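You operate a simulated robot arm through the tools that you are given. There is no shell and no other tool.

You run a simulated robot arm. Do the job below in one go: nothing can be reset, and whatever is moved stays where it is left.

## Task
Put things in order on the yellow bench top. At the end: the clear cup with a white foot stands where the orange sponge stood; the white element from the yellow bench top stands on top of the glass with a green band; the gold die stands where the white element stood; the orange sponge is on the drain basket; whatever was shut is shut again. Leave all else as you found it, and nothing knocked over.

The check looks at the end state, three seconds after you hand in, the way a careful person would. Anything else that was tipped, shoved, dropped, spilled or broken makes it a failure.

## Robot
A 6-joint arm with a two-finger gripper, fixed in place. Base frame: the origin is at the foot of the arm, x ahead of it, y to its left, z up; the work surface is at about z = 0. Units: mm, rad, N and s.
With the tool pointing down near the work surface it reaches from about 240 to 620 mm from the base axis. Its first joint turns from -1.152 to 1.152 rad. Payload 1.37 kg.
The tool frame sits at the grasp point between the pads (the TCP): z along the fingers, y along the line on which they close. The tips reach 22 mm beyond it. The gripper opens to 92 mm; its body begins 65 mm behind the TCP.
Orientation is told as [roll, pitch, yaw] about the base's x, y, z axes, in that order, counted from this pose: with the fingers straight down and closing along the base's y, the tool's x points along the base's -x, its y along +y and its z along -z.

## Interface
- The arm moves only by the tool arm_command. Its argument "deltas" is a list of rows, each a list of 3 entries, a list of its own where there are three numbers: the turn, a rotation vector about the base's x, y, z in units of 60 degrees (1.0 is 60 degrees), then the shift along the base's x, y, z in units of 300 mm (1.0 is 300 mm), then the gripper command, from -1 (fully open) to 1 (shut), values between in proportion. In form: [[[ax, ay, az], [tx, ty, tz], fingers], ...]. A call has 1 to 20 rows; each row is the pose to reach, as a shift and turn from the pose commanded when the call began. A call with a number of a shift or a turn outside -1 to 1 is refused whole. Rows are played at 5 a second. More than 50 mm and 0.15 rad between two rows, or a gripper value outside its range, and nothing of the call is played. Where a pose cannot be reached the arm comes as near as it can. A force on the tool above 40 N (or 10 N above the force at the start of the call, whichever is more), or a blocked arm, ends the call early, and 0.2 s more pass. Each finger travels about 59.9 mm/s and halts on what it meets, pressing with about 26 N; the grip force reading is that of the motor and also rises with nothing between the fingers. The clock runs only during rows and for 0.2 s after the last one: add rows that repeat a pose to give the fingers time. It gives the time, the measured TCP pose, the force on the tool (base axes), the opening and the grip force at its end, in the units of the frame above (readings bear some noise), with the torque about the TCP (base axes, N m) and any sound that the robot's microphone picked up.
- Cameras (640 x 400 px; columns grow to the right, rows downward): "scene" is fixed at [29.2, -433.2, 573.3]; the picture's right is [0.80, -0.59, 0.00], its down [-0.40, -0.54, -0.74] and it looks along [0.44, 0.60, -0.67] (base axes); focal length 341 px, centre (320, 200). "wrist" rides on the gripper at [71, 19, -102] in the tool frame; the picture's right is [-0.26, 0.97, 0.00], its down [-0.75, -0.20, -0.62] and it looks along [-0.60, -0.16, 0.78] (tool axes); focal length 280 px, centre (320, 200). There is no depth. A picture from a camera that has moved, and an enlarged one, comes with that camera's place and axes in the base frame and with its lens.
- camera(camera): a new picture of that camera. The clock stands still meanwhile.
- zoom(camera, box): a new picture of the part [left, top, right, bottom] of that camera's present view, enlarged. The clock stands still meanwhile.
- close_job(): hands the job in; it is judged then, once.

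Nothing tells you positions but the pictures and the camera data. Unless the task says otherwise, let go and move clear before handing in.

The tools are called after "Request:" as name(argument=value, ...) on one line, values as JSON. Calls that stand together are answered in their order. arm_command: Moves the arm, as the interface text tells. Its arguments: {"type":"object","properties":{"deltas":{"type":"array","items":{"type":"array"}}},"required":["deltas"]} The other tools are called the same way: camera (camera) takes a picture; zoom (camera, box) takes an enlarged picture of a part of a camera's view; close_job () hands the job in.

At the start:

```text
time: 0.0
ee_pos: [343.6, -150.5, 276.8]
tcp_rot: [-0.001, 0.0, -0.003]
ft_force: [-0.7, -0.8, -0.2]
ft_torque: [-0.02, 0.0, -0.01]
grip_width: 92.0
gripper_force: 0.1
```

scene: 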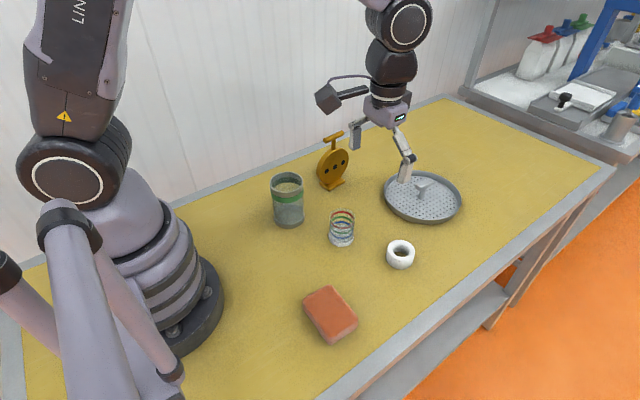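
wrist: 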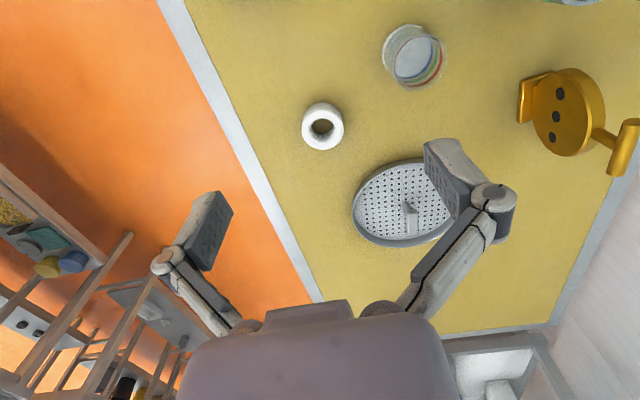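

I see a yellow bench with an orange sponge, a white ring-shaped element, a clear striped cup, a glass with a green band, a gold die with a handle and a drain basket. I will look closer at each before moving.

Request:
zoom(camera="scene", box=[250, 120, 480, 264])

Request:
zoom(camera="scene", box=[260, 220, 440, 352])

Request:
zoom(camera="wrist", box=[280, 0, 640, 250])

Request:
zoom(camera="scene", box=[300, 110, 400, 210])

Request:
zoom(camera="scene", box=[250, 160, 370, 260])

```text
2.78 times, centred on (365, 192) of scene
camera zoom: at [29.2, -433.2, 573.3], right [0.8, -0.59, 0.0], down [-0.4, -0.54, -0.74], along [0.44, 0.6, -0.67], focal length 947 px, centre (195, 222)
```

zoom: 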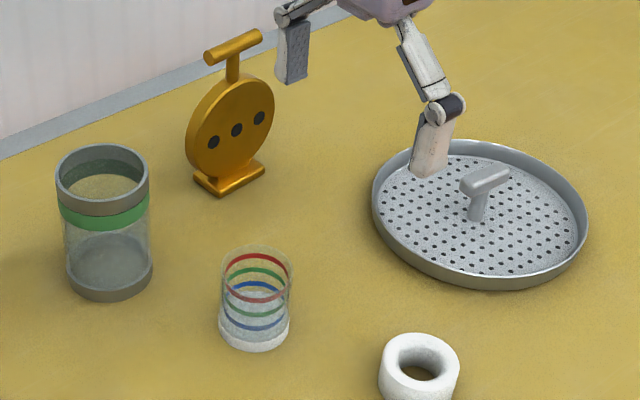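

```text
3.03 times, centred on (350, 286) of scene
camera zoom: at [29.2, -433.2, 573.3], right [0.8, -0.59, 0.0], down [-0.4, -0.54, -0.74], along [0.44, 0.6, -0.67], focal length 1033 px, centre (229, -61)
```

zoom: 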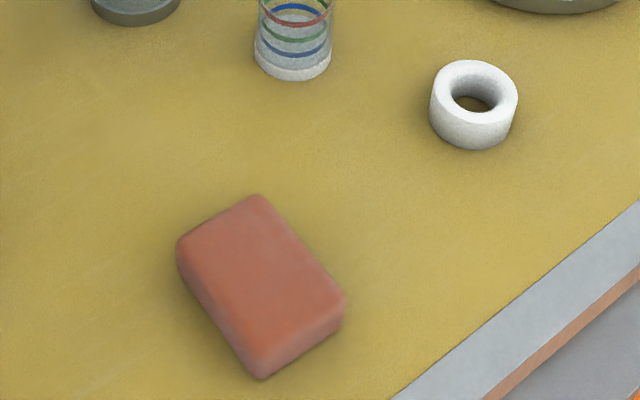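

```text
1.60 times, centred on (460, 125) of wrist
camera zoom: at [273.2, -129.2, 377.8], right [0.26, 0.96, 0.0], down [0.75, -0.2, 0.62], along [0.6, -0.17, -0.78], focal length 449 px, centre (96, 320)
```

zoom: 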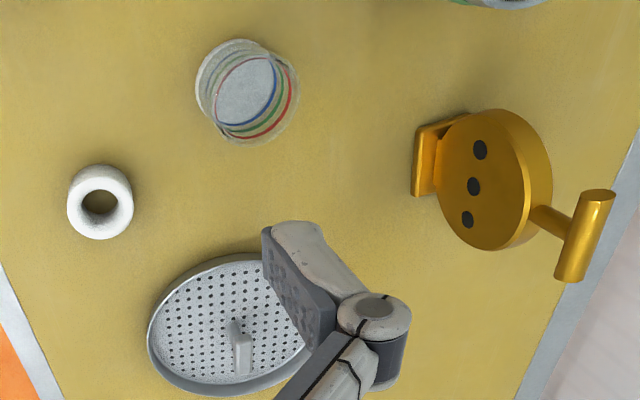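

```text
4.00 times, centred on (350, 160) of scene
camera zoom: at [29.2, -433.2, 573.3], right [0.8, -0.59, 0.0], down [-0.4, -0.54, -0.74], along [0.44, 0.6, -0.67], focal length 1364 px, centre (200, 360)
```

zoom: 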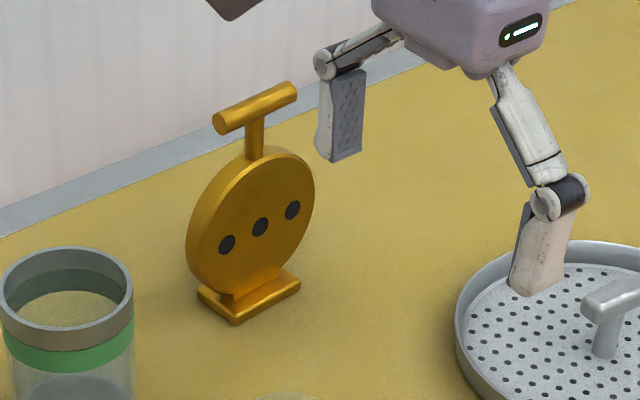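

```text
4.00 times, centred on (310, 210) of scene
camera zoom: at [29.2, -433.2, 573.3], right [0.8, -0.59, 0.0], down [-0.4, -0.54, -0.74], along [0.44, 0.6, -0.67], focal length 1364 px, centre (360, 160)
```

zoom: 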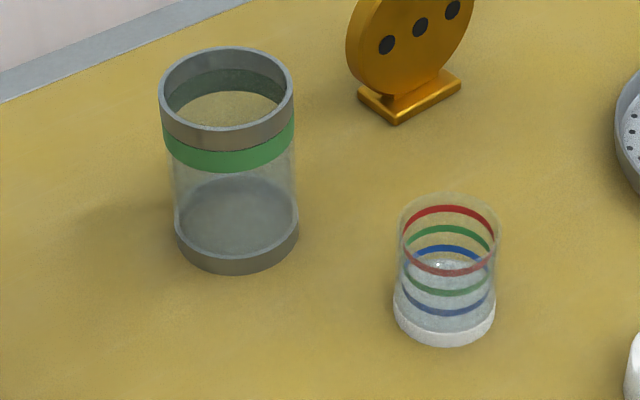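

The bench layout is clear: the sponge is near (230,-189), the ring near (430,-167), the cup near (371,-49), the glass near (308,75), the die near (473,115) and the basket is further out. Next I turn the wrist for a better look at the glass, since I need to know whether its top is open or lidded.

Request:
arm_command(deltas=[[[0, 0, 0.125], [-0.02, 0.024, 0.01], -1], [[0, 0, 0.25], [-0.04, 0.048, 0.02], -1], [[0, 0, 0.375], [-0.06, 0.072, 0.03], -1], [[0, 0, 0.5], [-0.08, 0.096, 0.04], -1], [[0, 0, 0.625], [-0.1, 0.12, 0.05], -1], [[0, 0, 0.75], [-0.12, 0.144, 0.06], -1]])

Request:
camera(camera="wrist")

Request:
arm_command(deltas=[[[0, 0, 0.125], [-0.02, 0.024, 0.01], -1], [[0, 0, 0.25], [-0.04, 0.048, 0.02], -1], [[0, 0, 0.375], [-0.06, 0.072, 0.03], -1], [[0, 0, 0.5], [-0.08, 0.096, 0.04], -1], [[0, 0, 0.625], [-0.1, 0.12, 0.05], -1], [[0, 0, 0.75], [-0.12, 0.144, 0.06], -1]])

Request:
camera(camera="wrist")

```text
time: 1.4
ee_pos: [308.3, -106.7, 295.4]
tcp_rot: [-0.003, 0.001, 0.789]
ft_force: [-1.0, -0.3, 0.2]
ft_torque: [-0.03, -0.02, 0.01]
grip_width: 92.1
gripper_force: 0.1
```

```text
taken
camera wrist: at [245.7, -142.0, 396.7], right [-0.5, 0.87, 0.0], down [0.68, 0.39, 0.62], along [0.54, 0.31, -0.78], focal length 280 px, centre (320, 200)
```

wrist: 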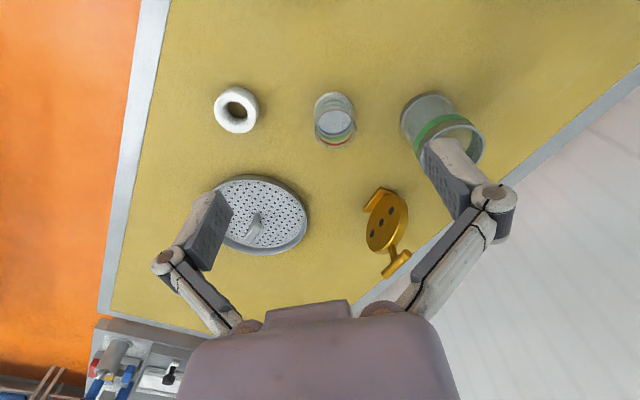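

```text
time: 2.8
ee_pos: [271.4, -62.9, 312.8]
tcp_rot: [0.002, 0.002, 1.574]
ft_force: [0.7, 0.7, -0.7]
ft_torque: [-0.03, -0.01, 0.03]
grip_width: 92.3
gripper_force: 0.1
```

```text
taken
camera wrist: at [252.6, -133.8, 414.5], right [-0.97, 0.26, 0.0], down [0.2, 0.75, 0.62], along [0.16, 0.6, -0.78], focal length 280 px, centre (320, 200)
```

wrist: 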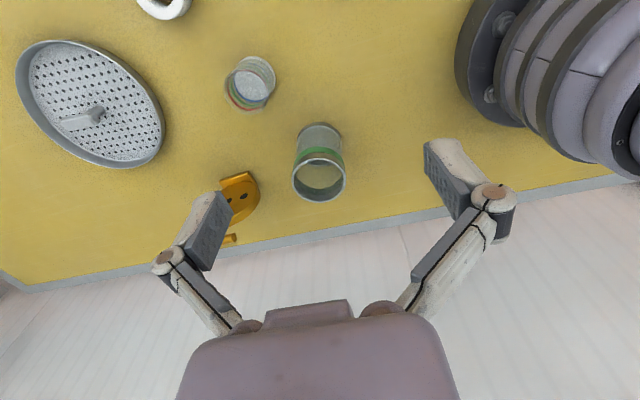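

Request:
zoom(camera="wrist", box=[270, 100, 370, 220])

Request:
zoom(camera="wrist", box=[200, 40, 300, 120])

Request:
zoom(camera="wrist", box=[0, 20, 180, 180])

```text
3.33 times, centred on (320, 160) of wrist
camera zoom: at [252.6, -133.8, 414.5], right [-0.97, 0.26, 0.0], down [0.2, 0.75, 0.62], along [0.16, 0.6, -0.78], focal length 935 px, centre (320, 333)
```

zoom: 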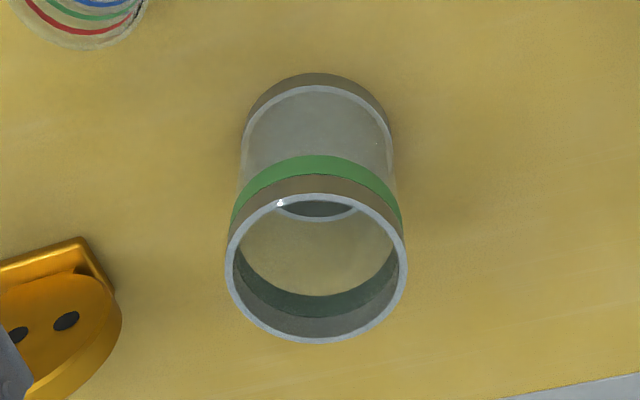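

```text
5.00 times, centred on (250, 80) of wrist
camera zoom: at [252.6, -133.8, 414.5], right [-0.97, 0.26, 0.0], down [0.2, 0.75, 0.62], along [0.16, 0.6, -0.78], focal length 1402 px, centre (670, 800)
```

zoom: 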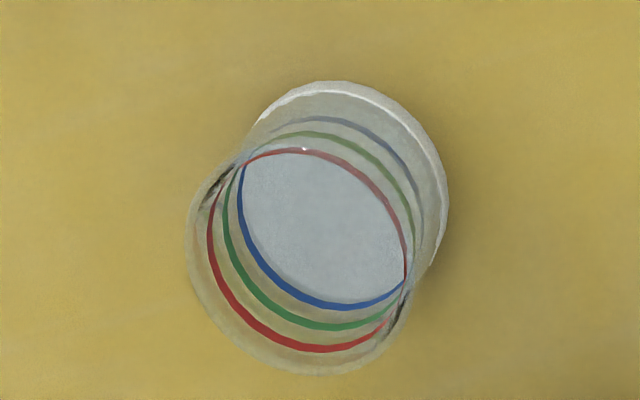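

```text
2.50 times, centred on (90, 100) of wrist
camera zoom: at [252.6, -133.8, 414.5], right [-0.97, 0.26, 0.0], down [0.2, 0.75, 0.62], along [0.16, 0.6, -0.78], focal length 701 px, centre (895, 450)
```

zoom: 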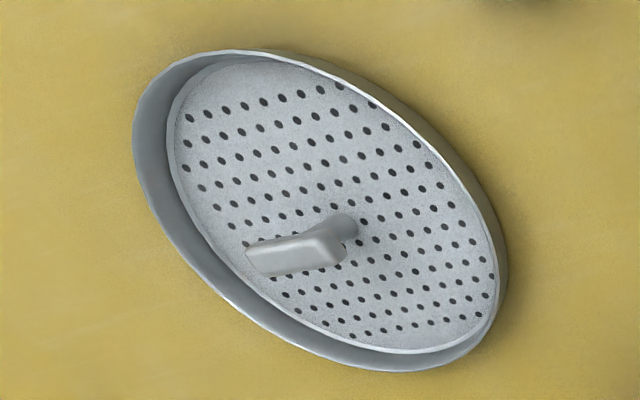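

The glass looks open, with an inner width near 64 mm against a ring of about 59 mm, so I need to verify this before committing. I move the camera above the glass for a straight-down view.

Request:
arm_command(deltas=[[[0, 0, 0], [0.027, 0.098, -0.035], -1], [[0, 0, 0], [0.053, 0.197, -0.07], -1], [[0, 0, 0], [0.08, 0.295, -0.105], -1], [[0, 0, 0], [0.107, 0.393, -0.14], -1], [[0, 0, 0], [0.133, 0.492, -0.175], -1], [[0, 0, 0], [0.16, 0.59, -0.21], -1]])

Request:
camera(camera="wrist")

Request:
zoom(camera="wrist", box=[240, 0, 400, 100])

Request:
zoom(camera="scene", box=[370, 230, 430, 275])

Request:
zoom(camera="scene", box=[375, 160, 475, 230])

```text
time: 4.2
ee_pos: [323.0, 115.4, 250.2]
tcp_rot: [-0.004, 0.0, 1.57]
ft_force: [-0.6, 0.0, 0.0]
ft_torque: [0.01, 0.0, 0.02]
grip_width: 92.0
gripper_force: 0.1
```

```text
taken
camera wrist: at [303.1, 45.5, 352.5], right [-0.96, 0.26, 0.0], down [0.21, 0.75, 0.63], along [0.17, 0.6, -0.78], focal length 280 px, centre (320, 200)
```

wrist: 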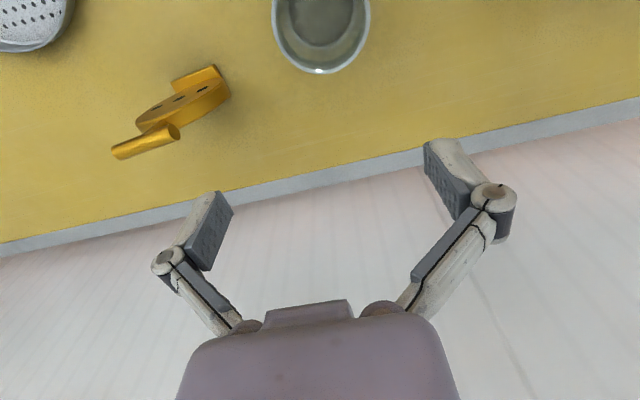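

```text
4.00 times, centred on (320, 50) of wrist
camera zoom: at [303.1, 45.5, 352.5], right [-0.96, 0.26, 0.0], down [0.21, 0.75, 0.63], along [0.17, 0.6, -0.78], focal length 1122 px, centre (320, 800)
```

zoom: 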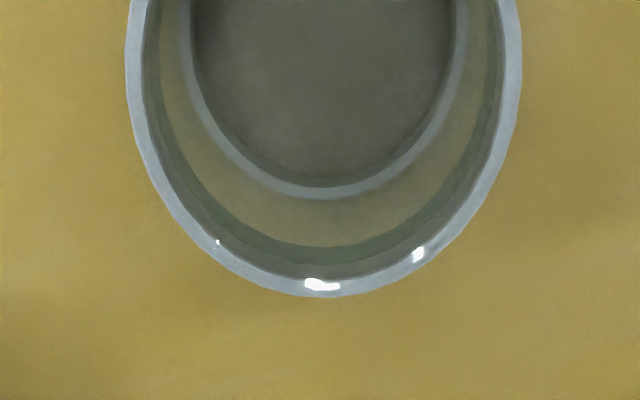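

```text
8.89 times, centred on (400, 252) of scene
camera zoom: at [29.2, -433.2, 573.3], right [0.8, -0.59, 0.0], down [-0.4, -0.54, -0.74], along [0.44, 0.6, -0.67], focal length 3031 px, centre (-391, -267)
```

zoom: 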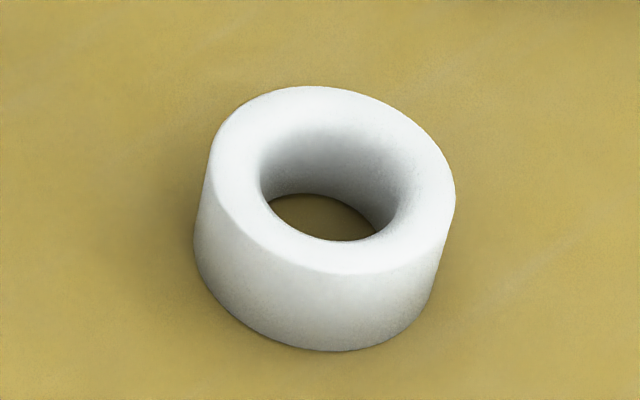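

```text
5.71 times, centred on (425, 195) of scene
camera zoom: at [29.2, -433.2, 573.3], right [0.8, -0.59, 0.0], down [-0.4, -0.54, -0.74], along [0.44, 0.6, -0.67], focal length 1948 px, centre (-280, 229)
```

zoom: 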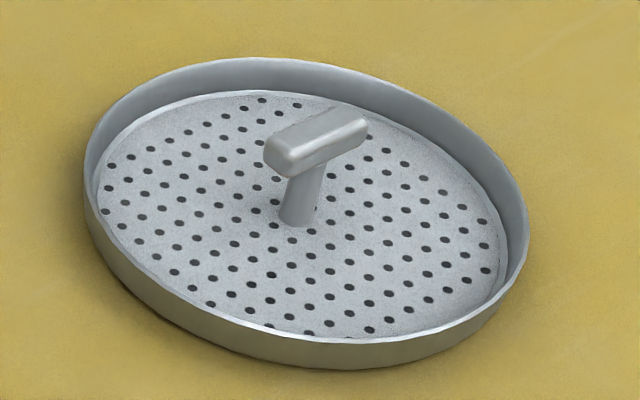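

The ring measures about 57 mm wide and 28 mm high. I zoom hard on the rim of the glass from both cameras to look for any clear lid.

Request:
zoom(camera="scene", box=[265, 165, 310, 195])

Request:
zoom(camera="scene", box=[265, 165, 313, 235])

Request:
zoom(camera="wrist", box=[290, 50, 350, 85])

Request:
zoom(camera="scene", box=[320, 200, 365, 250])

```text
13.33 times, centred on (288, 180) of scene
camera zoom: at [29.2, -433.2, 573.3], right [0.8, -0.59, 0.0], down [-0.4, -0.54, -0.74], along [0.44, 0.6, -0.67], focal length 4546 px, centre (753, 467)
```

zoom: 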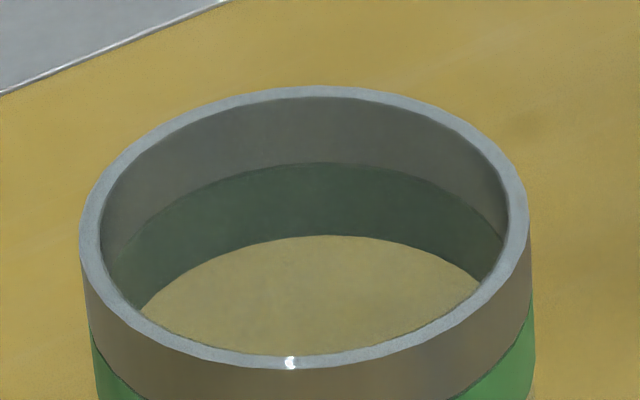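

```text
5.71 times, centred on (289, 200) of scene
camera zoom: at [29.2, -433.2, 573.3], right [0.8, -0.59, 0.0], down [-0.4, -0.54, -0.74], along [0.44, 0.6, -0.67], focal length 1948 px, centre (497, 200)
```

zoom: 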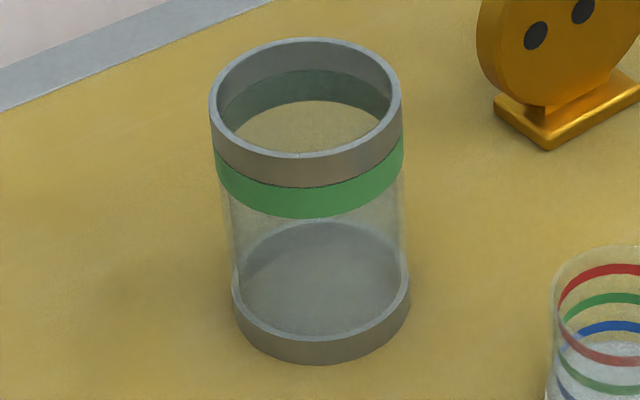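

```text
10.67 times, centred on (320, 68) of wrist
camera zoom: at [303.1, 45.5, 352.5], right [-0.96, 0.26, 0.0], down [0.21, 0.75, 0.63], along [0.17, 0.6, -0.78], focal length 2991 px, centre (320, 1613)
```

zoom: 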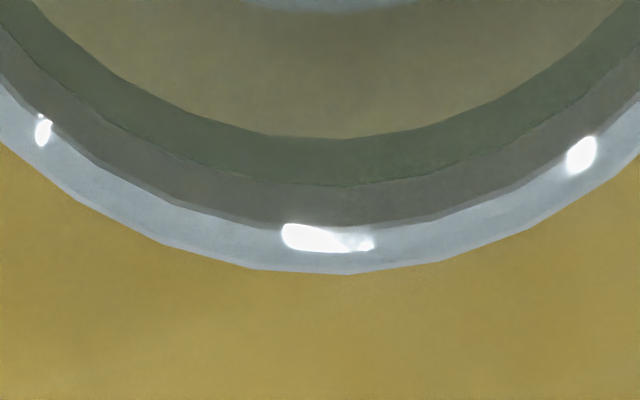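

```text
8.00 times, centred on (342, 225) of scene
camera zoom: at [29.2, -433.2, 573.3], right [0.8, -0.59, 0.0], down [-0.4, -0.54, -0.74], along [0.44, 0.6, -0.67], focal length 2728 px, centre (140, 0)
```

zoom: 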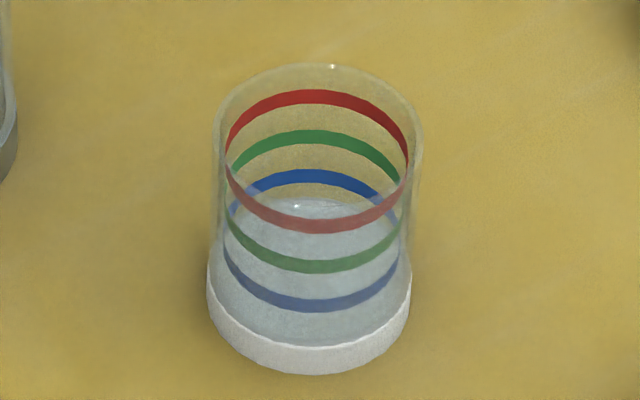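

I can't settle the lid question from pictures alone, so I will check by feel when the ring is lowered. Next I move over the sponge at (230,-189) to measure it.

Request:
arm_command(deltas=[[[0, 0, 0], [-0.03875, -0.1209, -0.0166], -1], [[0, 0, 0], [-0.0775, -0.2418, -0.0333], -1], [[0, 0, 0], [-0.11625, -0.3626, -0.05], -1], [[0, 0, 0], [-0.155, -0.4835, -0.0665], -1], [[0, 0, 0], [-0.19375, -0.6044, -0.0831], -1], [[0, 0, 0], [-0.2325, -0.7253, -0.1], -1], [[0, 0, 0], [-0.27125, -0.8461, -0.1164], -1], [[0, 0, 0], [-0.31, -0.967, -0.133], -1]])

Request:
camera(camera="wrist")

Request:
camera(camera="scene")

```text
time: 6.0
ee_pos: [227.6, -176.6, 213.5]
tcp_rot: [-0.002, 0.0, 1.57]
ft_force: [-0.8, -0.2, 0.2]
ft_torque: [0.0, 0.02, -0.01]
grip_width: 92.0
gripper_force: 0.1
```

```text
taken
camera wrist: at [207.6, -246.4, 314.5], right [-0.96, 0.26, 0.0], down [0.2, 0.75, 0.62], along [0.17, 0.6, -0.78], focal length 280 px, centre (320, 200)
```

wrist: 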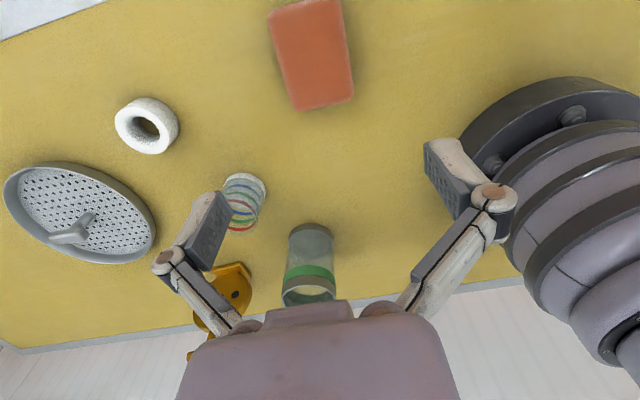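

```text
taken
```

scene: 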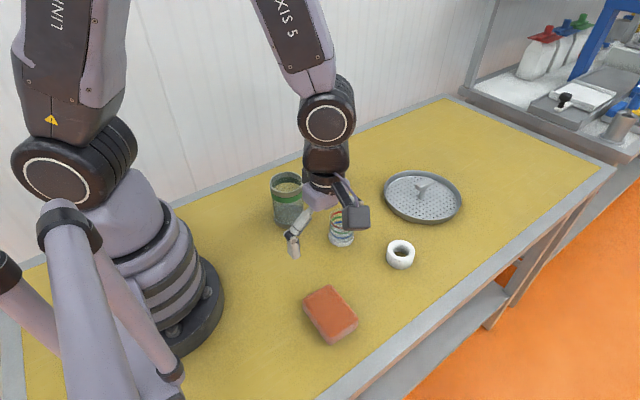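

The sponge measures about 61 x 88 x 28 mm, centred near (227,-189), and the basket is centred near (611,-69) with its handle bar roughly along x. I zoom in to check the finger size, the sponge edges and the basket before grasping.

Request:
zoom(camera="scene", box=[270, 160, 390, 270])

Request:
zoom(camera="wrist", box=[240, 0, 400, 120])

Request:
zoom(camera="wrist", box=[0, 150, 170, 270])

Request:
zoom(camera="scene", box=[290, 275, 370, 350])

```text
3.64 times, centred on (330, 215) of scene
camera zoom: at [29.2, -433.1, 573.3], right [0.8, -0.59, 0.0], down [-0.4, -0.54, -0.74], along [0.44, 0.6, -0.67], focal length 1240 px, centre (284, 146)
```

zoom: 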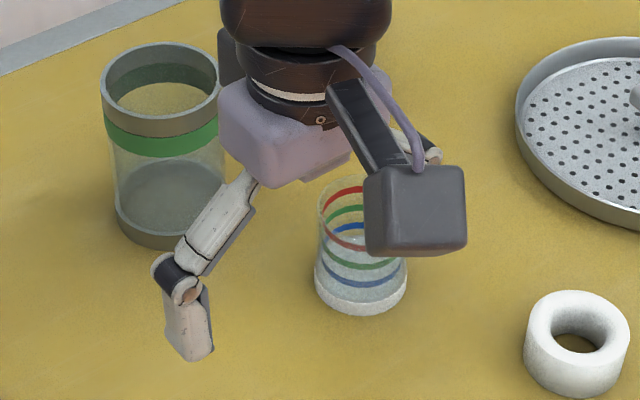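

```text
3.33 times, centred on (320, 60) of wrist
camera zoom: at [207.6, -246.4, 314.5], right [-0.96, 0.26, 0.0], down [0.2, 0.75, 0.62], along [0.17, 0.6, -0.78], focal length 935 px, centre (320, 667)
```

zoom: 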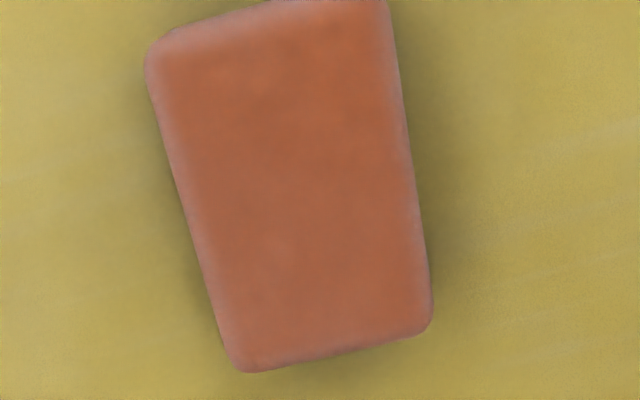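

```text
3.33 times, centred on (85, 210) of wrist
camera zoom: at [207.6, -246.4, 314.5], right [-0.96, 0.26, 0.0], down [0.2, 0.75, 0.62], along [0.17, 0.6, -0.78], focal length 935 px, centre (1103, 167)
```

zoom: 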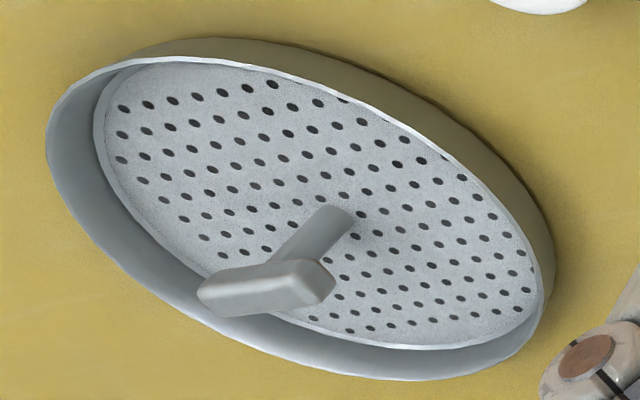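

```text
5.33 times, centred on (330, 312) of scene
camera zoom: at [29.2, -433.1, 573.3], right [0.8, -0.59, 0.0], down [-0.4, -0.54, -0.74], along [0.44, 0.6, -0.67], focal length 1818 px, centre (267, -400)
```

zoom: 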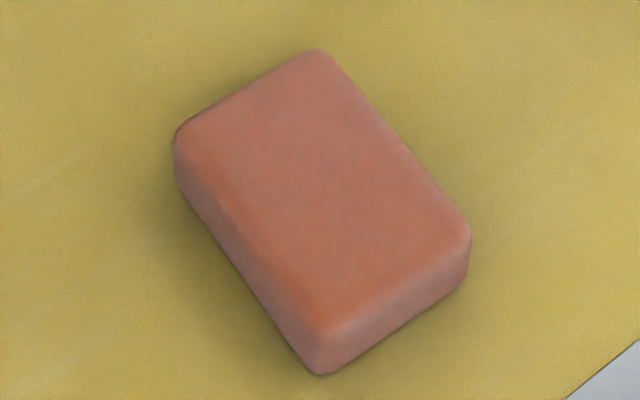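

The sponge is turned about -3° and the basket rim is roughly 16-25 mm high, so finger width matters when I set the sponge down. I zoom on one finger to measure it.

Request:
zoom(camera="wrist", box=[410, 120, 530, 260])

Request:
zoom(camera="wrist", box=[140, 170, 260, 300])

```text
2.86 times, centred on (470, 190) of wrist
camera zoom: at [207.6, -246.4, 314.5], right [-0.96, 0.26, 0.0], down [0.2, 0.75, 0.62], along [0.17, 0.6, -0.78], focal length 801 px, centre (-109, 229)
```

zoom: 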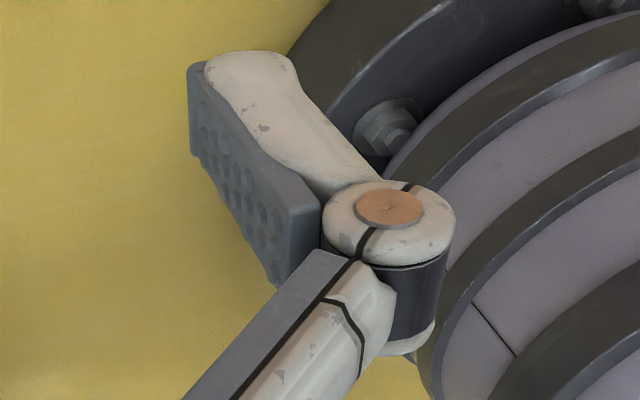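

```text
3.08 times, centred on (200, 235) of wrist
camera zoom: at [207.6, -246.4, 314.5], right [-0.96, 0.26, 0.0], down [0.2, 0.75, 0.62], along [0.17, 0.6, -0.78], focal length 863 px, centre (689, 92)
```

zoom: 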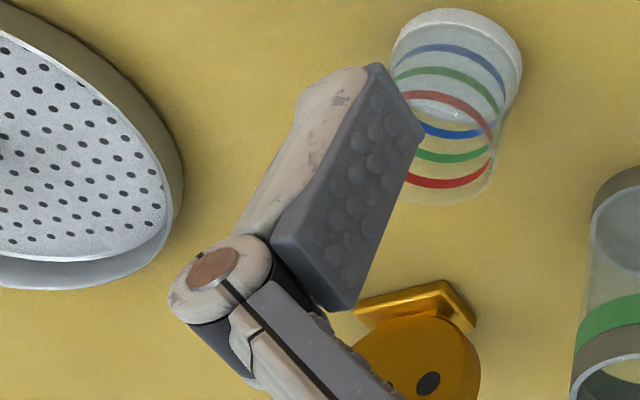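

The fingers are about 17 mm thick and 16 mm wide, so I'll grip the sponge near its -y end. That end will face the base once it's over the basket, which keeps the fingers clear of the handle. Now I descend with the gripper open.

Request:
arm_command(deltas=[[[0, 0, -0.025], [0, -0.08, -0.08], -1], [[0, 0, -0.05], [0, -0.159, -0.17], -1], [[0, 0, -0.05], [0, -0.159, -0.27], -1], [[0, 0, -0.05], [0, -0.159, -0.37], -1], [[0, 0, -0.05], [0, -0.159, -0.46], -1], [[0, 0, -0.05], [0, -0.159, -0.53], -1], [[0, 0, -0.05], [0, -0.159, -0.53], -1]])

Request:
camera(camera="wrist")

Request:
zoom(camera="scene", box=[240, 220, 420, 350])

```text
time: 7.6
ee_pos: [226.5, -227.0, 50.5]
tcp_rot: [-0.004, -0.001, 1.516]
ft_force: [-0.2, -0.7, 0.4]
ft_torque: [0.01, 0.01, -0.01]
grip_width: 91.7
gripper_force: 0.1
```

```text
taken
camera wrist: at [203.6, -295.0, 152.2], right [-0.95, 0.31, 0.0], down [0.24, 0.74, 0.62], along [0.2, 0.59, -0.78], focal length 280 px, centre (320, 200)
```

wrist: 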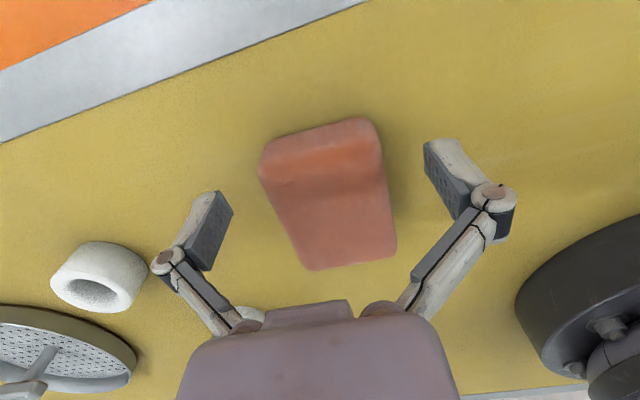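

```text
3.08 times, centred on (330, 285) of scene
camera zoom: at [29.2, -433.2, 573.3], right [0.8, -0.59, 0.0], down [-0.4, -0.54, -0.74], along [0.44, 0.6, -0.67], focal length 1049 px, centre (289, -62)
```

zoom: 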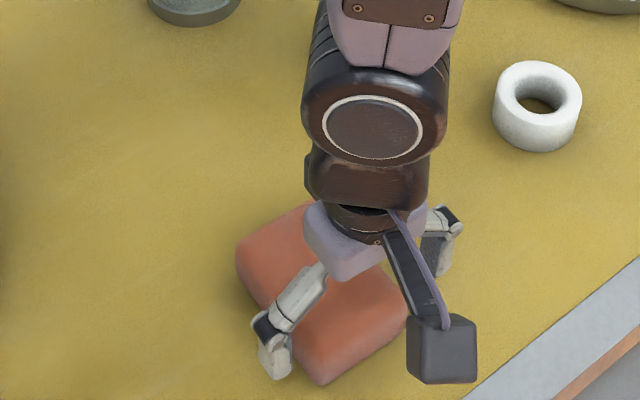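

The fingers straddle the sponge end evenly and the sponge's near end is at y ≈ -232. I lower the last 19 mm, shift 5 mm inward and close.

Request:
arm_command(deltas=[[[0, 0, 0], [0, 0.0167, -0.03], -1], [[0, 0, 0], [0, 0.0167, -0.063], -1], [[0, 0, 0], [0, 0.0167, -0.063], -1], [[0, 0, 0], [0, 0.0167, -0.063], 0], [[0, 0, 0], [0, 0.0167, -0.063], 1], [[0, 0, 0], [0, 0.0167, -0.063], 1], [[0, 0, 0], [0, 0.0167, -0.063], 1], [[0, 0, 0], [0, 0.0167, -0.063], 1]])

Request:
camera(camera="wrist")

```text
time: 9.4
ee_pos: [226.6, -221.0, 32.4]
tcp_rot: [-0.002, 0.0, 1.518]
ft_force: [0.8, -1.0, 7.0]
ft_torque: [0.08, -0.04, -0.05]
grip_width: 64.0
gripper_force: 26.5
```

```text
taken
camera wrist: at [203.3, -289.6, 134.1], right [-0.95, 0.31, 0.0], down [0.24, 0.74, 0.62], along [0.2, 0.59, -0.78], focal length 280 px, centre (320, 200)
```

wrist: 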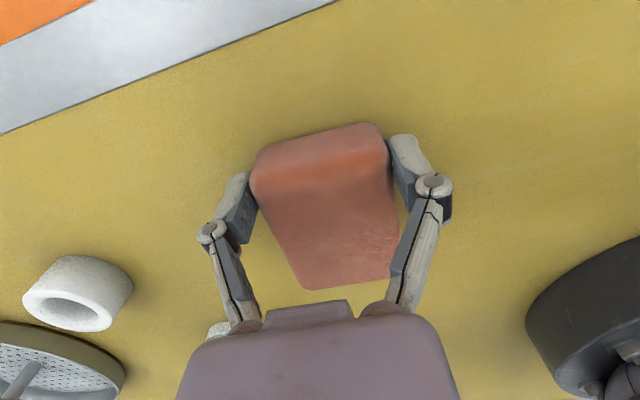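

The grip is firm at 64 mm. I lift 80 mm and check that the sponge hangs level.

Request:
arm_command(deltas=[[[0, 0, 0], [0, 0, 0.03], 1], [[0, 0, 0], [0, 0, 0.08], 1], [[0, 0, 0], [0, 0, 0.15], 1], [[0, 0, 0], [0, 0, 0.25], 1], [[0, 0, 0], [0, 0, 0.35], 1], [[0, 0, 0], [0, 0, 0.45], 1], [[0, 0, 0], [0, 0, 0.45], 1]])

Request:
camera(camera="wrist")

Request:
zoom(camera="scene", box=[240, 180, 420, 350])

```text
time: 11.0
ee_pos: [226.4, -221.7, 166.6]
tcp_rot: [0.0, 0.0, 1.516]
ft_force: [-1.0, -0.2, 0.7]
ft_torque: [0.0, 0.02, 0.03]
grip_width: 63.7
gripper_force: 25.8
```

```text
taken
camera wrist: at [202.3, -288.6, 268.7], right [-0.95, 0.31, 0.0], down [0.24, 0.74, 0.63], along [0.2, 0.59, -0.78], focal length 280 px, centre (320, 200)
```

wrist: 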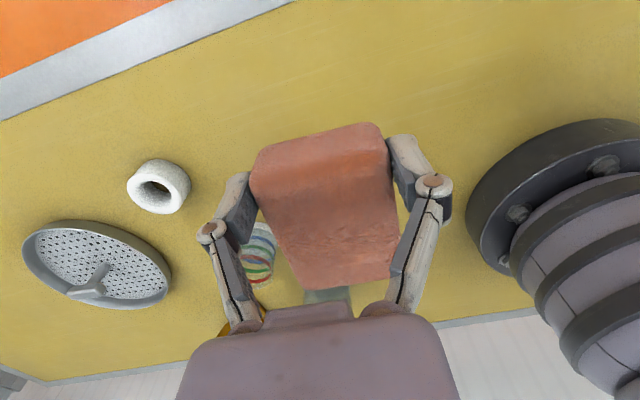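

```text
2.35 times, centred on (330, 265) of scene
camera zoom: at [29.2, -433.2, 573.3], right [0.8, -0.59, 0.0], down [-0.4, -0.54, -0.74], along [0.44, 0.6, -0.67], focal length 802 px, centre (296, 47)
```

zoom: 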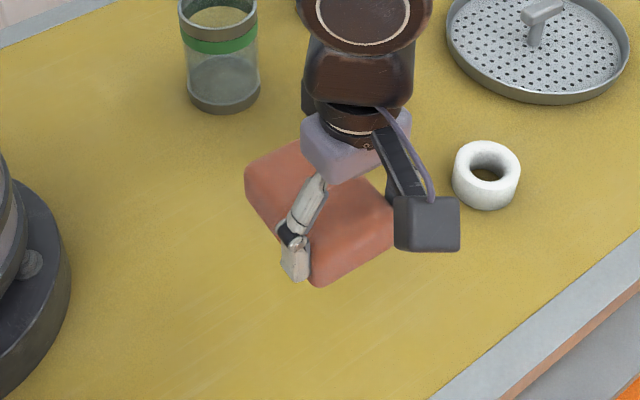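

The sponge hangs level and hasn't slipped. I turn the wrist back and carry the sponge towards the basket, then look again.

Request:
arm_command(deltas=[[[0, 0, -0.125], [0.0725, 0.009, 0.014], 1], [[0, 0, -0.25], [0.145, 0.018, 0.028], 1], [[0, 0, -0.375], [0.2175, 0.027, 0.042], 1], [[0, 0, -0.5], [0.29, 0.036, 0.056], 1], [[0, 0, -0.625], [0.3625, 0.045, 0.07], 1], [[0, 0, -0.75], [0.435, 0.054, 0.084], 1], [[0, 0, -0.875], [0.5075, 0.063, 0.098], 1], [[0, 0, -1.0], [0.58, 0.073, 0.11], 1], [[0, 0, -1.0], [0.58, 0.073, 0.11], 1]])

Request:
camera(camera="wrist")

Request:
camera(camera="scene")

```text
time: 13.0
ee_pos: [402.5, -199.1, 200.1]
tcp_rot: [-0.001, 0.001, 0.469]
ft_force: [0.0, -0.4, -0.3]
ft_torque: [0.03, 0.01, -0.01]
grip_width: 63.8
gripper_force: 26.1
```

```text
taken
camera wrist: at [329.1, -212.3, 302.1], right [-0.2, 0.98, 0.0], down [0.76, 0.16, 0.62], along [0.61, 0.13, -0.78], focal length 280 px, centre (320, 200)
```

wrist: 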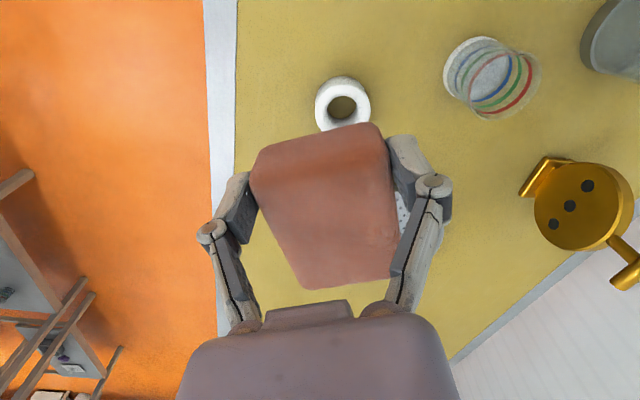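

```text
taken
```

scene: 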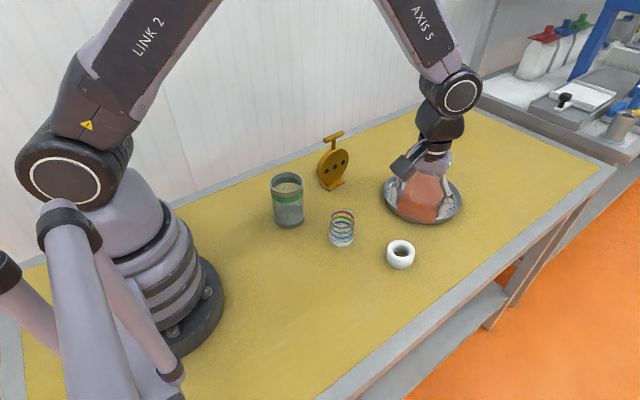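

The basket is hidden behind the held sponge. I swing to the left, staying high, to get an unobstructed view of the basket and its handle.

Request:
arm_command(deltas=[[[0, 0, 0], [0.02, 0.12, 0.03], 1], [[0, 0, 0], [0.04, 0.24, 0.06], 1], [[0, 0, 0], [0.06, 0.36, 0.09], 1], [[0, 0, 0], [0.08, 0.48, 0.11], 1], [[0, 0, 0], [0.1, 0.6, 0.133], 1], [[0, 0, 0], [0.12, 0.72, 0.133], 1], [[0, 0, 0], [0.14, 0.84, 0.133], 1], [[0, 0, 0], [0.16, 0.95, 0.133], 1], [[0, 0, 0], [0.16, 0.95, 0.133], 1]])

Request:
camera(camera="wrist")

Request:
zoom(camera="wrist", box=[40, 80, 260, 260])

Request:
zoom(camera="scene", box=[375, 160, 475, 230])

```text
time: 15.0
ee_pos: [451.4, 90.0, 240.0]
tcp_rot: [0.0, 0.001, 0.468]
ft_force: [-0.1, -0.4, -0.5]
ft_torque: [0.03, 0.0, -0.01]
grip_width: 63.9
gripper_force: 26.2
```

```text
taken
camera wrist: at [380.3, 76.1, 341.8], right [-0.2, 0.98, 0.0], down [0.76, 0.16, 0.62], along [0.61, 0.13, -0.78], focal length 280 px, centre (320, 200)
```

wrist: 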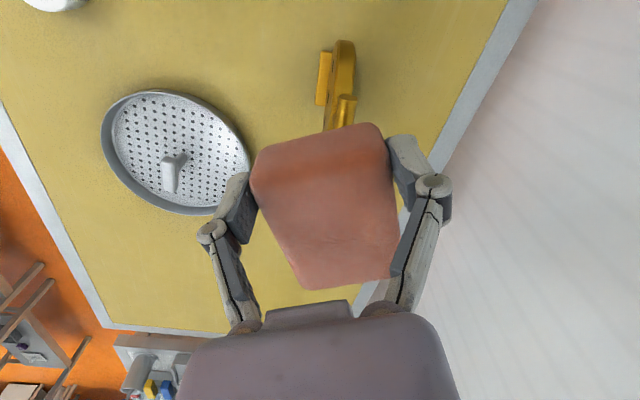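

```text
2.22 times, centred on (150, 170) of wrist
camera zoom: at [380.3, 76.1, 341.8], right [-0.2, 0.98, 0.0], down [0.76, 0.16, 0.62], along [0.61, 0.13, -0.78], focal length 623 px, centre (698, 267)
```

zoom: 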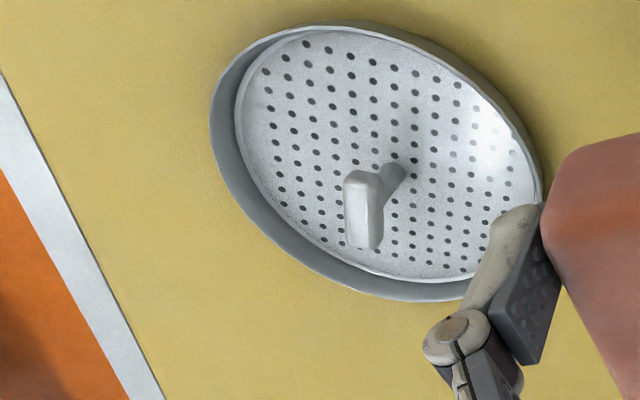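

```text
5.71 times, centred on (425, 195) of scene
camera zoom: at [29.2, -433.2, 573.3], right [0.8, -0.59, 0.0], down [-0.4, -0.54, -0.74], along [0.44, 0.6, -0.67], focal length 1948 px, centre (-280, 229)
```

zoom: 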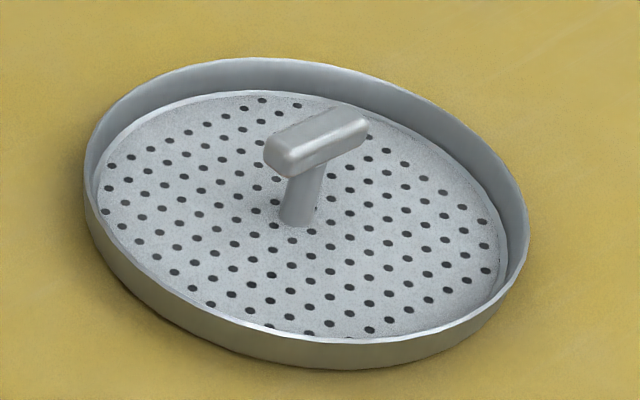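

I put the handle stem near (607,-67.5), with the bar about 50 mm long at roughly -10°, and the rim about 16 mm high. I hold still for one reading to check the pose noise before the approach.

Request:
arm_command(deltas=[[[0, 0, 0], [0, 0, 0], 1]])

Request:
arm_command(deltas=[[[0, 0, 0], [0, 0, 0], 1], [[0, 0, 0], [0, 0, 0], 1]])

```text
time: 15.4
ee_pos: [451.6, 89.1, 239.6]
tcp_rot: [-0.003, 0.001, 0.469]
ft_force: [-0.8, -0.5, 0.1]
ft_torque: [0.0, 0.0, 0.02]
grip_width: 63.7
gripper_force: 26.2
```

```text
time: 16.0
ee_pos: [453.2, 88.3, 240.4]
tcp_rot: [-0.002, 0.001, 0.47]
ft_force: [-1.2, -0.4, -0.6]
ft_torque: [-0.03, 0.0, -0.02]
grip_width: 64.0
gripper_force: 26.3
```

Readings wander by about 1 mm with small offsets, so I will correct from measured poses. I move to a hover above the release spot at (562,-106) with a yaw of -9.5°, staying above the handle.

Request:
arm_command(deltas=[[[0, 0, -0.101], [0.061, -0.108, 0], 1], [[0, 0, -0.202], [0.122, -0.216, 0], 1], [[0, 0, -0.303], [0.183, -0.324, 0], 1], [[0, 0, -0.404], [0.244, -0.433, 0], 1], [[0, 0, -0.505], [0.305, -0.541, 0], 1], [[0, 0, -0.606], [0.367, -0.649, 0], 1], [[0, 0, -0.606], [0.367, -0.649, -0.1], 1], [[0, 0, -0.606], [0.367, -0.649, -0.2], 1], [[0, 0, -0.606], [0.367, -0.649, -0.3], 1], [[0, 0, -0.606], [0.367, -0.649, -0.367], 1], [[0, 0, -0.606], [0.367, -0.649, -0.367], 1]])

Request:
camera(camera="wrist")

Request:
zoom(camera="scene", box=[350, 120, 500, 230])

```text
time: 18.4
ee_pos: [558.8, -108.3, 128.0]
tcp_rot: [-0.002, 0.0, -0.164]
ft_force: [-0.1, -0.1, -0.7]
ft_torque: [-0.03, 0.0, -0.01]
grip_width: 63.8
gripper_force: 25.8
```

```text
taken
camera wrist: at [492.6, -75.8, 230.0], right [0.42, 0.91, 0.0], down [0.71, -0.32, 0.63], along [0.57, -0.26, -0.78], focal length 280 px, centre (320, 200)
```

wrist: 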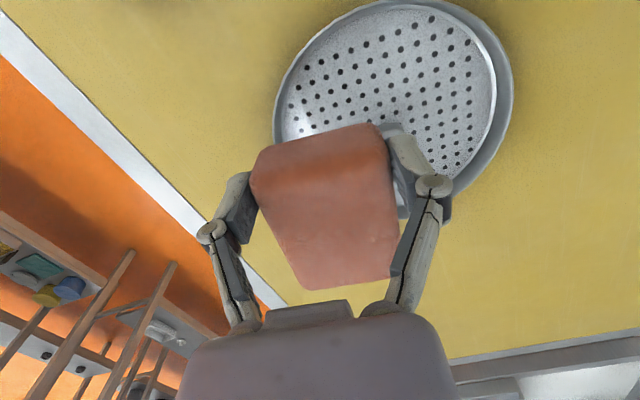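

```text
3.64 times, centred on (425, 175) of scene
camera zoom: at [29.2, -433.2, 573.3], right [0.8, -0.59, 0.0], down [-0.4, -0.54, -0.74], along [0.44, 0.6, -0.67], focal length 1240 px, centre (-62, 291)
```

zoom: 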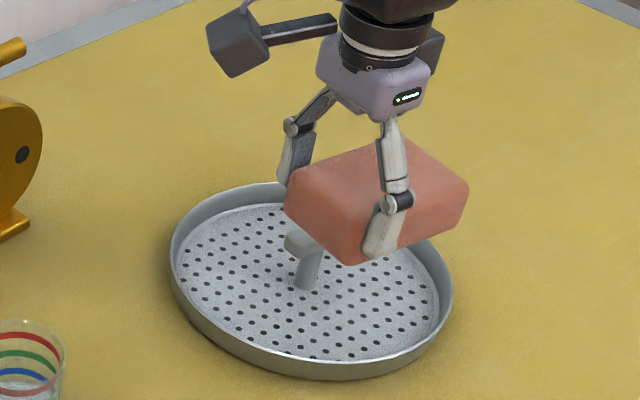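

The hover is 3 mm short in x and y, and the rim seen from here agrees with my basket centre. I correct that and lower to just above the floor in small steps, keeping an eye on the force.

Request:
arm_command(deltas=[[[0, 0, 0], [0.01, 0.009, -0.03], 1], [[0, 0, 0], [0.01, 0.009, -0.08], 1], [[0, 0, 0], [0.01, 0.009, -0.13], 1], [[0, 0, 0], [0.01, 0.009, -0.17], 1], [[0, 0, 0], [0.01, 0.009, -0.17], 1]])

Request:
zoom(camera="scene", box=[370, 140, 480, 230])

Request:
camera(camera="wrist")

```text
time: 19.6
ee_pos: [563.4, -107.2, 77.5]
tcp_rot: [-0.001, -0.001, -0.165]
ft_force: [0.0, -0.7, 0.4]
ft_torque: [0.02, -0.03, -0.01]
grip_width: 63.9
gripper_force: 25.8
```

```text
4.44 times, centred on (425, 185) of scene
camera zoom: at [29.2, -433.2, 573.3], right [0.8, -0.59, 0.0], down [-0.4, -0.54, -0.74], along [0.44, 0.6, -0.67], focal length 1515 px, centre (-147, 267)
```

zoom: 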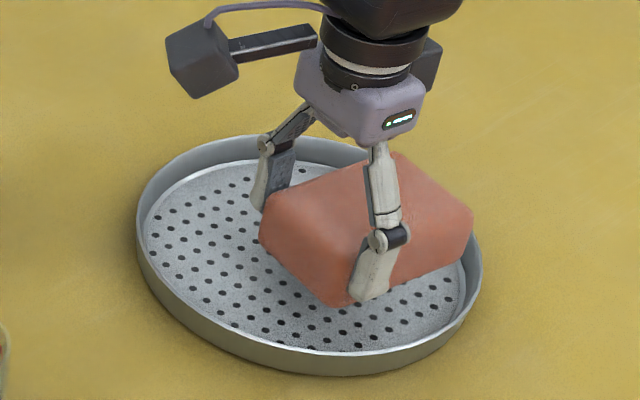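

```text
taken
camera wrist: at [495.4, -73.9, 179.5], right [0.42, 0.91, 0.0], down [0.71, -0.32, 0.63], along [0.57, -0.26, -0.78], focal length 280 px, centre (320, 200)
```

wrist: 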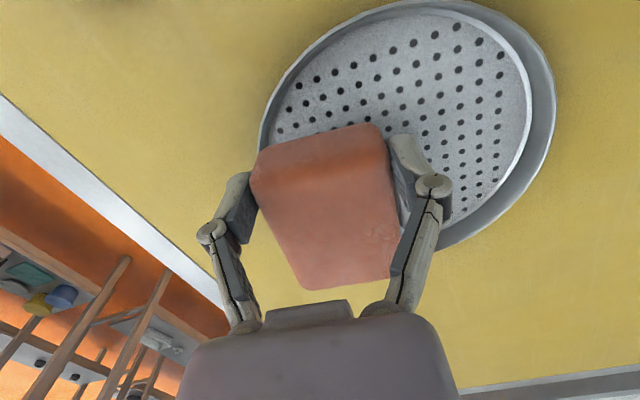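

No contact so far, and the sponge is beside the bar and inside the rim. I lower 33 mm more, to about 6 mm above the perforated floor.

Request:
arm_command(deltas=[[[0, 0, 0], [0, 0, -0.03], 1], [[0, 0, 0], [0, 0, -0.06], 1], [[0, 0, 0], [0, 0, -0.085], 1], [[0, 0, 0], [0, 0, -0.112], 1], [[0, 0, 0], [0, 0, -0.112], 1]])

Request:
zoom(camera="scene", box=[370, 140, 480, 230])

Request:
camera(camera="wrist")

```text
time: 20.8
ee_pos: [564.0, -106.6, 46.3]
tcp_rot: [-0.002, -0.006, -0.164]
ft_force: [0.1, -1.2, 24.0]
ft_torque: [-0.26, 0.07, 0.23]
grip_width: 64.5
gripper_force: 25.2
```

```text
4.44 times, centred on (425, 185) of scene
camera zoom: at [29.0, -433.1, 573.3], right [0.8, -0.59, 0.0], down [-0.4, -0.54, -0.74], along [0.44, 0.6, -0.67], focal length 1515 px, centre (-147, 267)
```

zoom: 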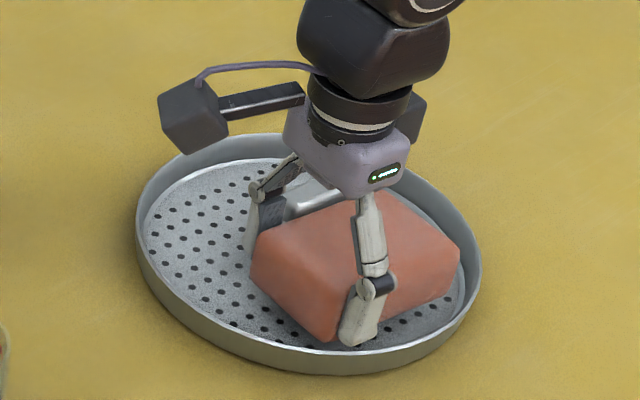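

```text
taken
camera wrist: at [496.8, -73.8, 147.2], right [0.42, 0.91, 0.0], down [0.71, -0.32, 0.63], along [0.57, -0.26, -0.78], focal length 280 px, centre (320, 200)
```

wrist: 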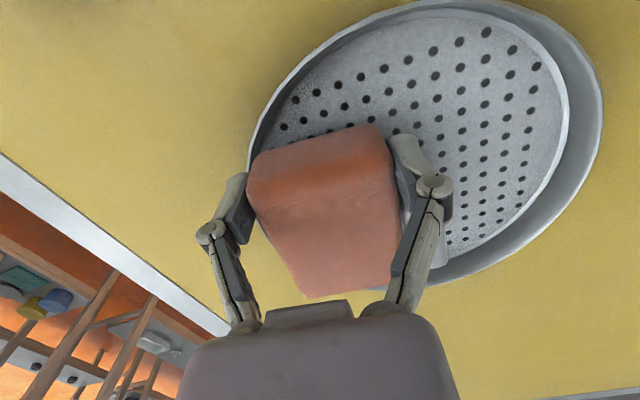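

The sponge has met the basket floor with 24 N of upward force. I ease up 1.5 mm to relieve it, open the fingers modestly and rise straight up.

Request:
arm_command(deltas=[[[0, 0, 0], [0, 0, 0.004], 1], [[0, 0, 0], [0, 0, 0.008], 1], [[0, 0, 0], [0, 0, 0.008], -0.5], [[0, 0, 0], [0, 0, 0.008], -0.65], [[0, 0, 0], [0, 0, 0.008], -0.65], [[0, 0, 0], [0, 0, 0.008], -0.65]])

Request:
zoom(camera="scene", box=[370, 140, 480, 230])

Request:
camera(camera="wrist")

```text
time: 22.2
ee_pos: [563.0, -105.4, 46.2]
tcp_rot: [-0.001, 0.001, -0.164]
ft_force: [0.8, -0.1, -0.3]
ft_torque: [-0.01, -0.02, 0.01]
grip_width: 75.9
gripper_force: 0.1
```

```text
4.44 times, centred on (425, 185) of scene
camera zoom: at [29.2, -433.2, 573.3], right [0.8, -0.59, 0.0], down [-0.4, -0.54, -0.74], along [0.44, 0.6, -0.67], focal length 1515 px, centre (-147, 267)
```

zoom: 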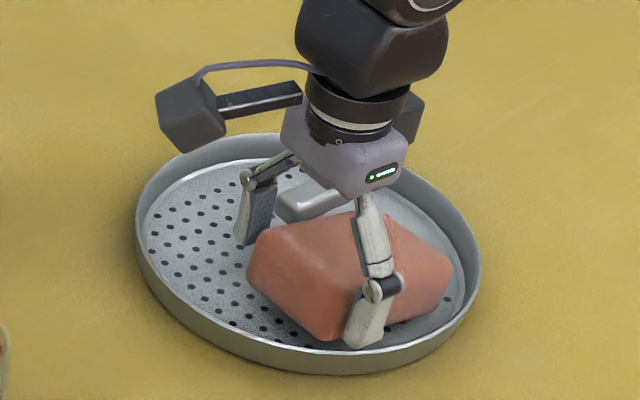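

```text
taken
camera wrist: at [495.3, -73.4, 148.2], right [0.42, 0.91, 0.0], down [0.71, -0.32, 0.62], along [0.57, -0.26, -0.78], focal length 280 px, centre (320, 200)
```

wrist: 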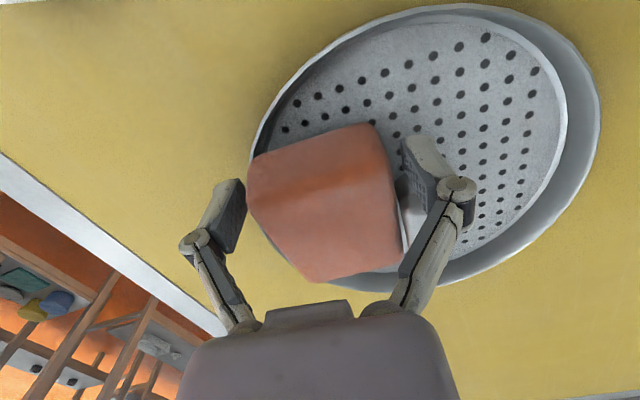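

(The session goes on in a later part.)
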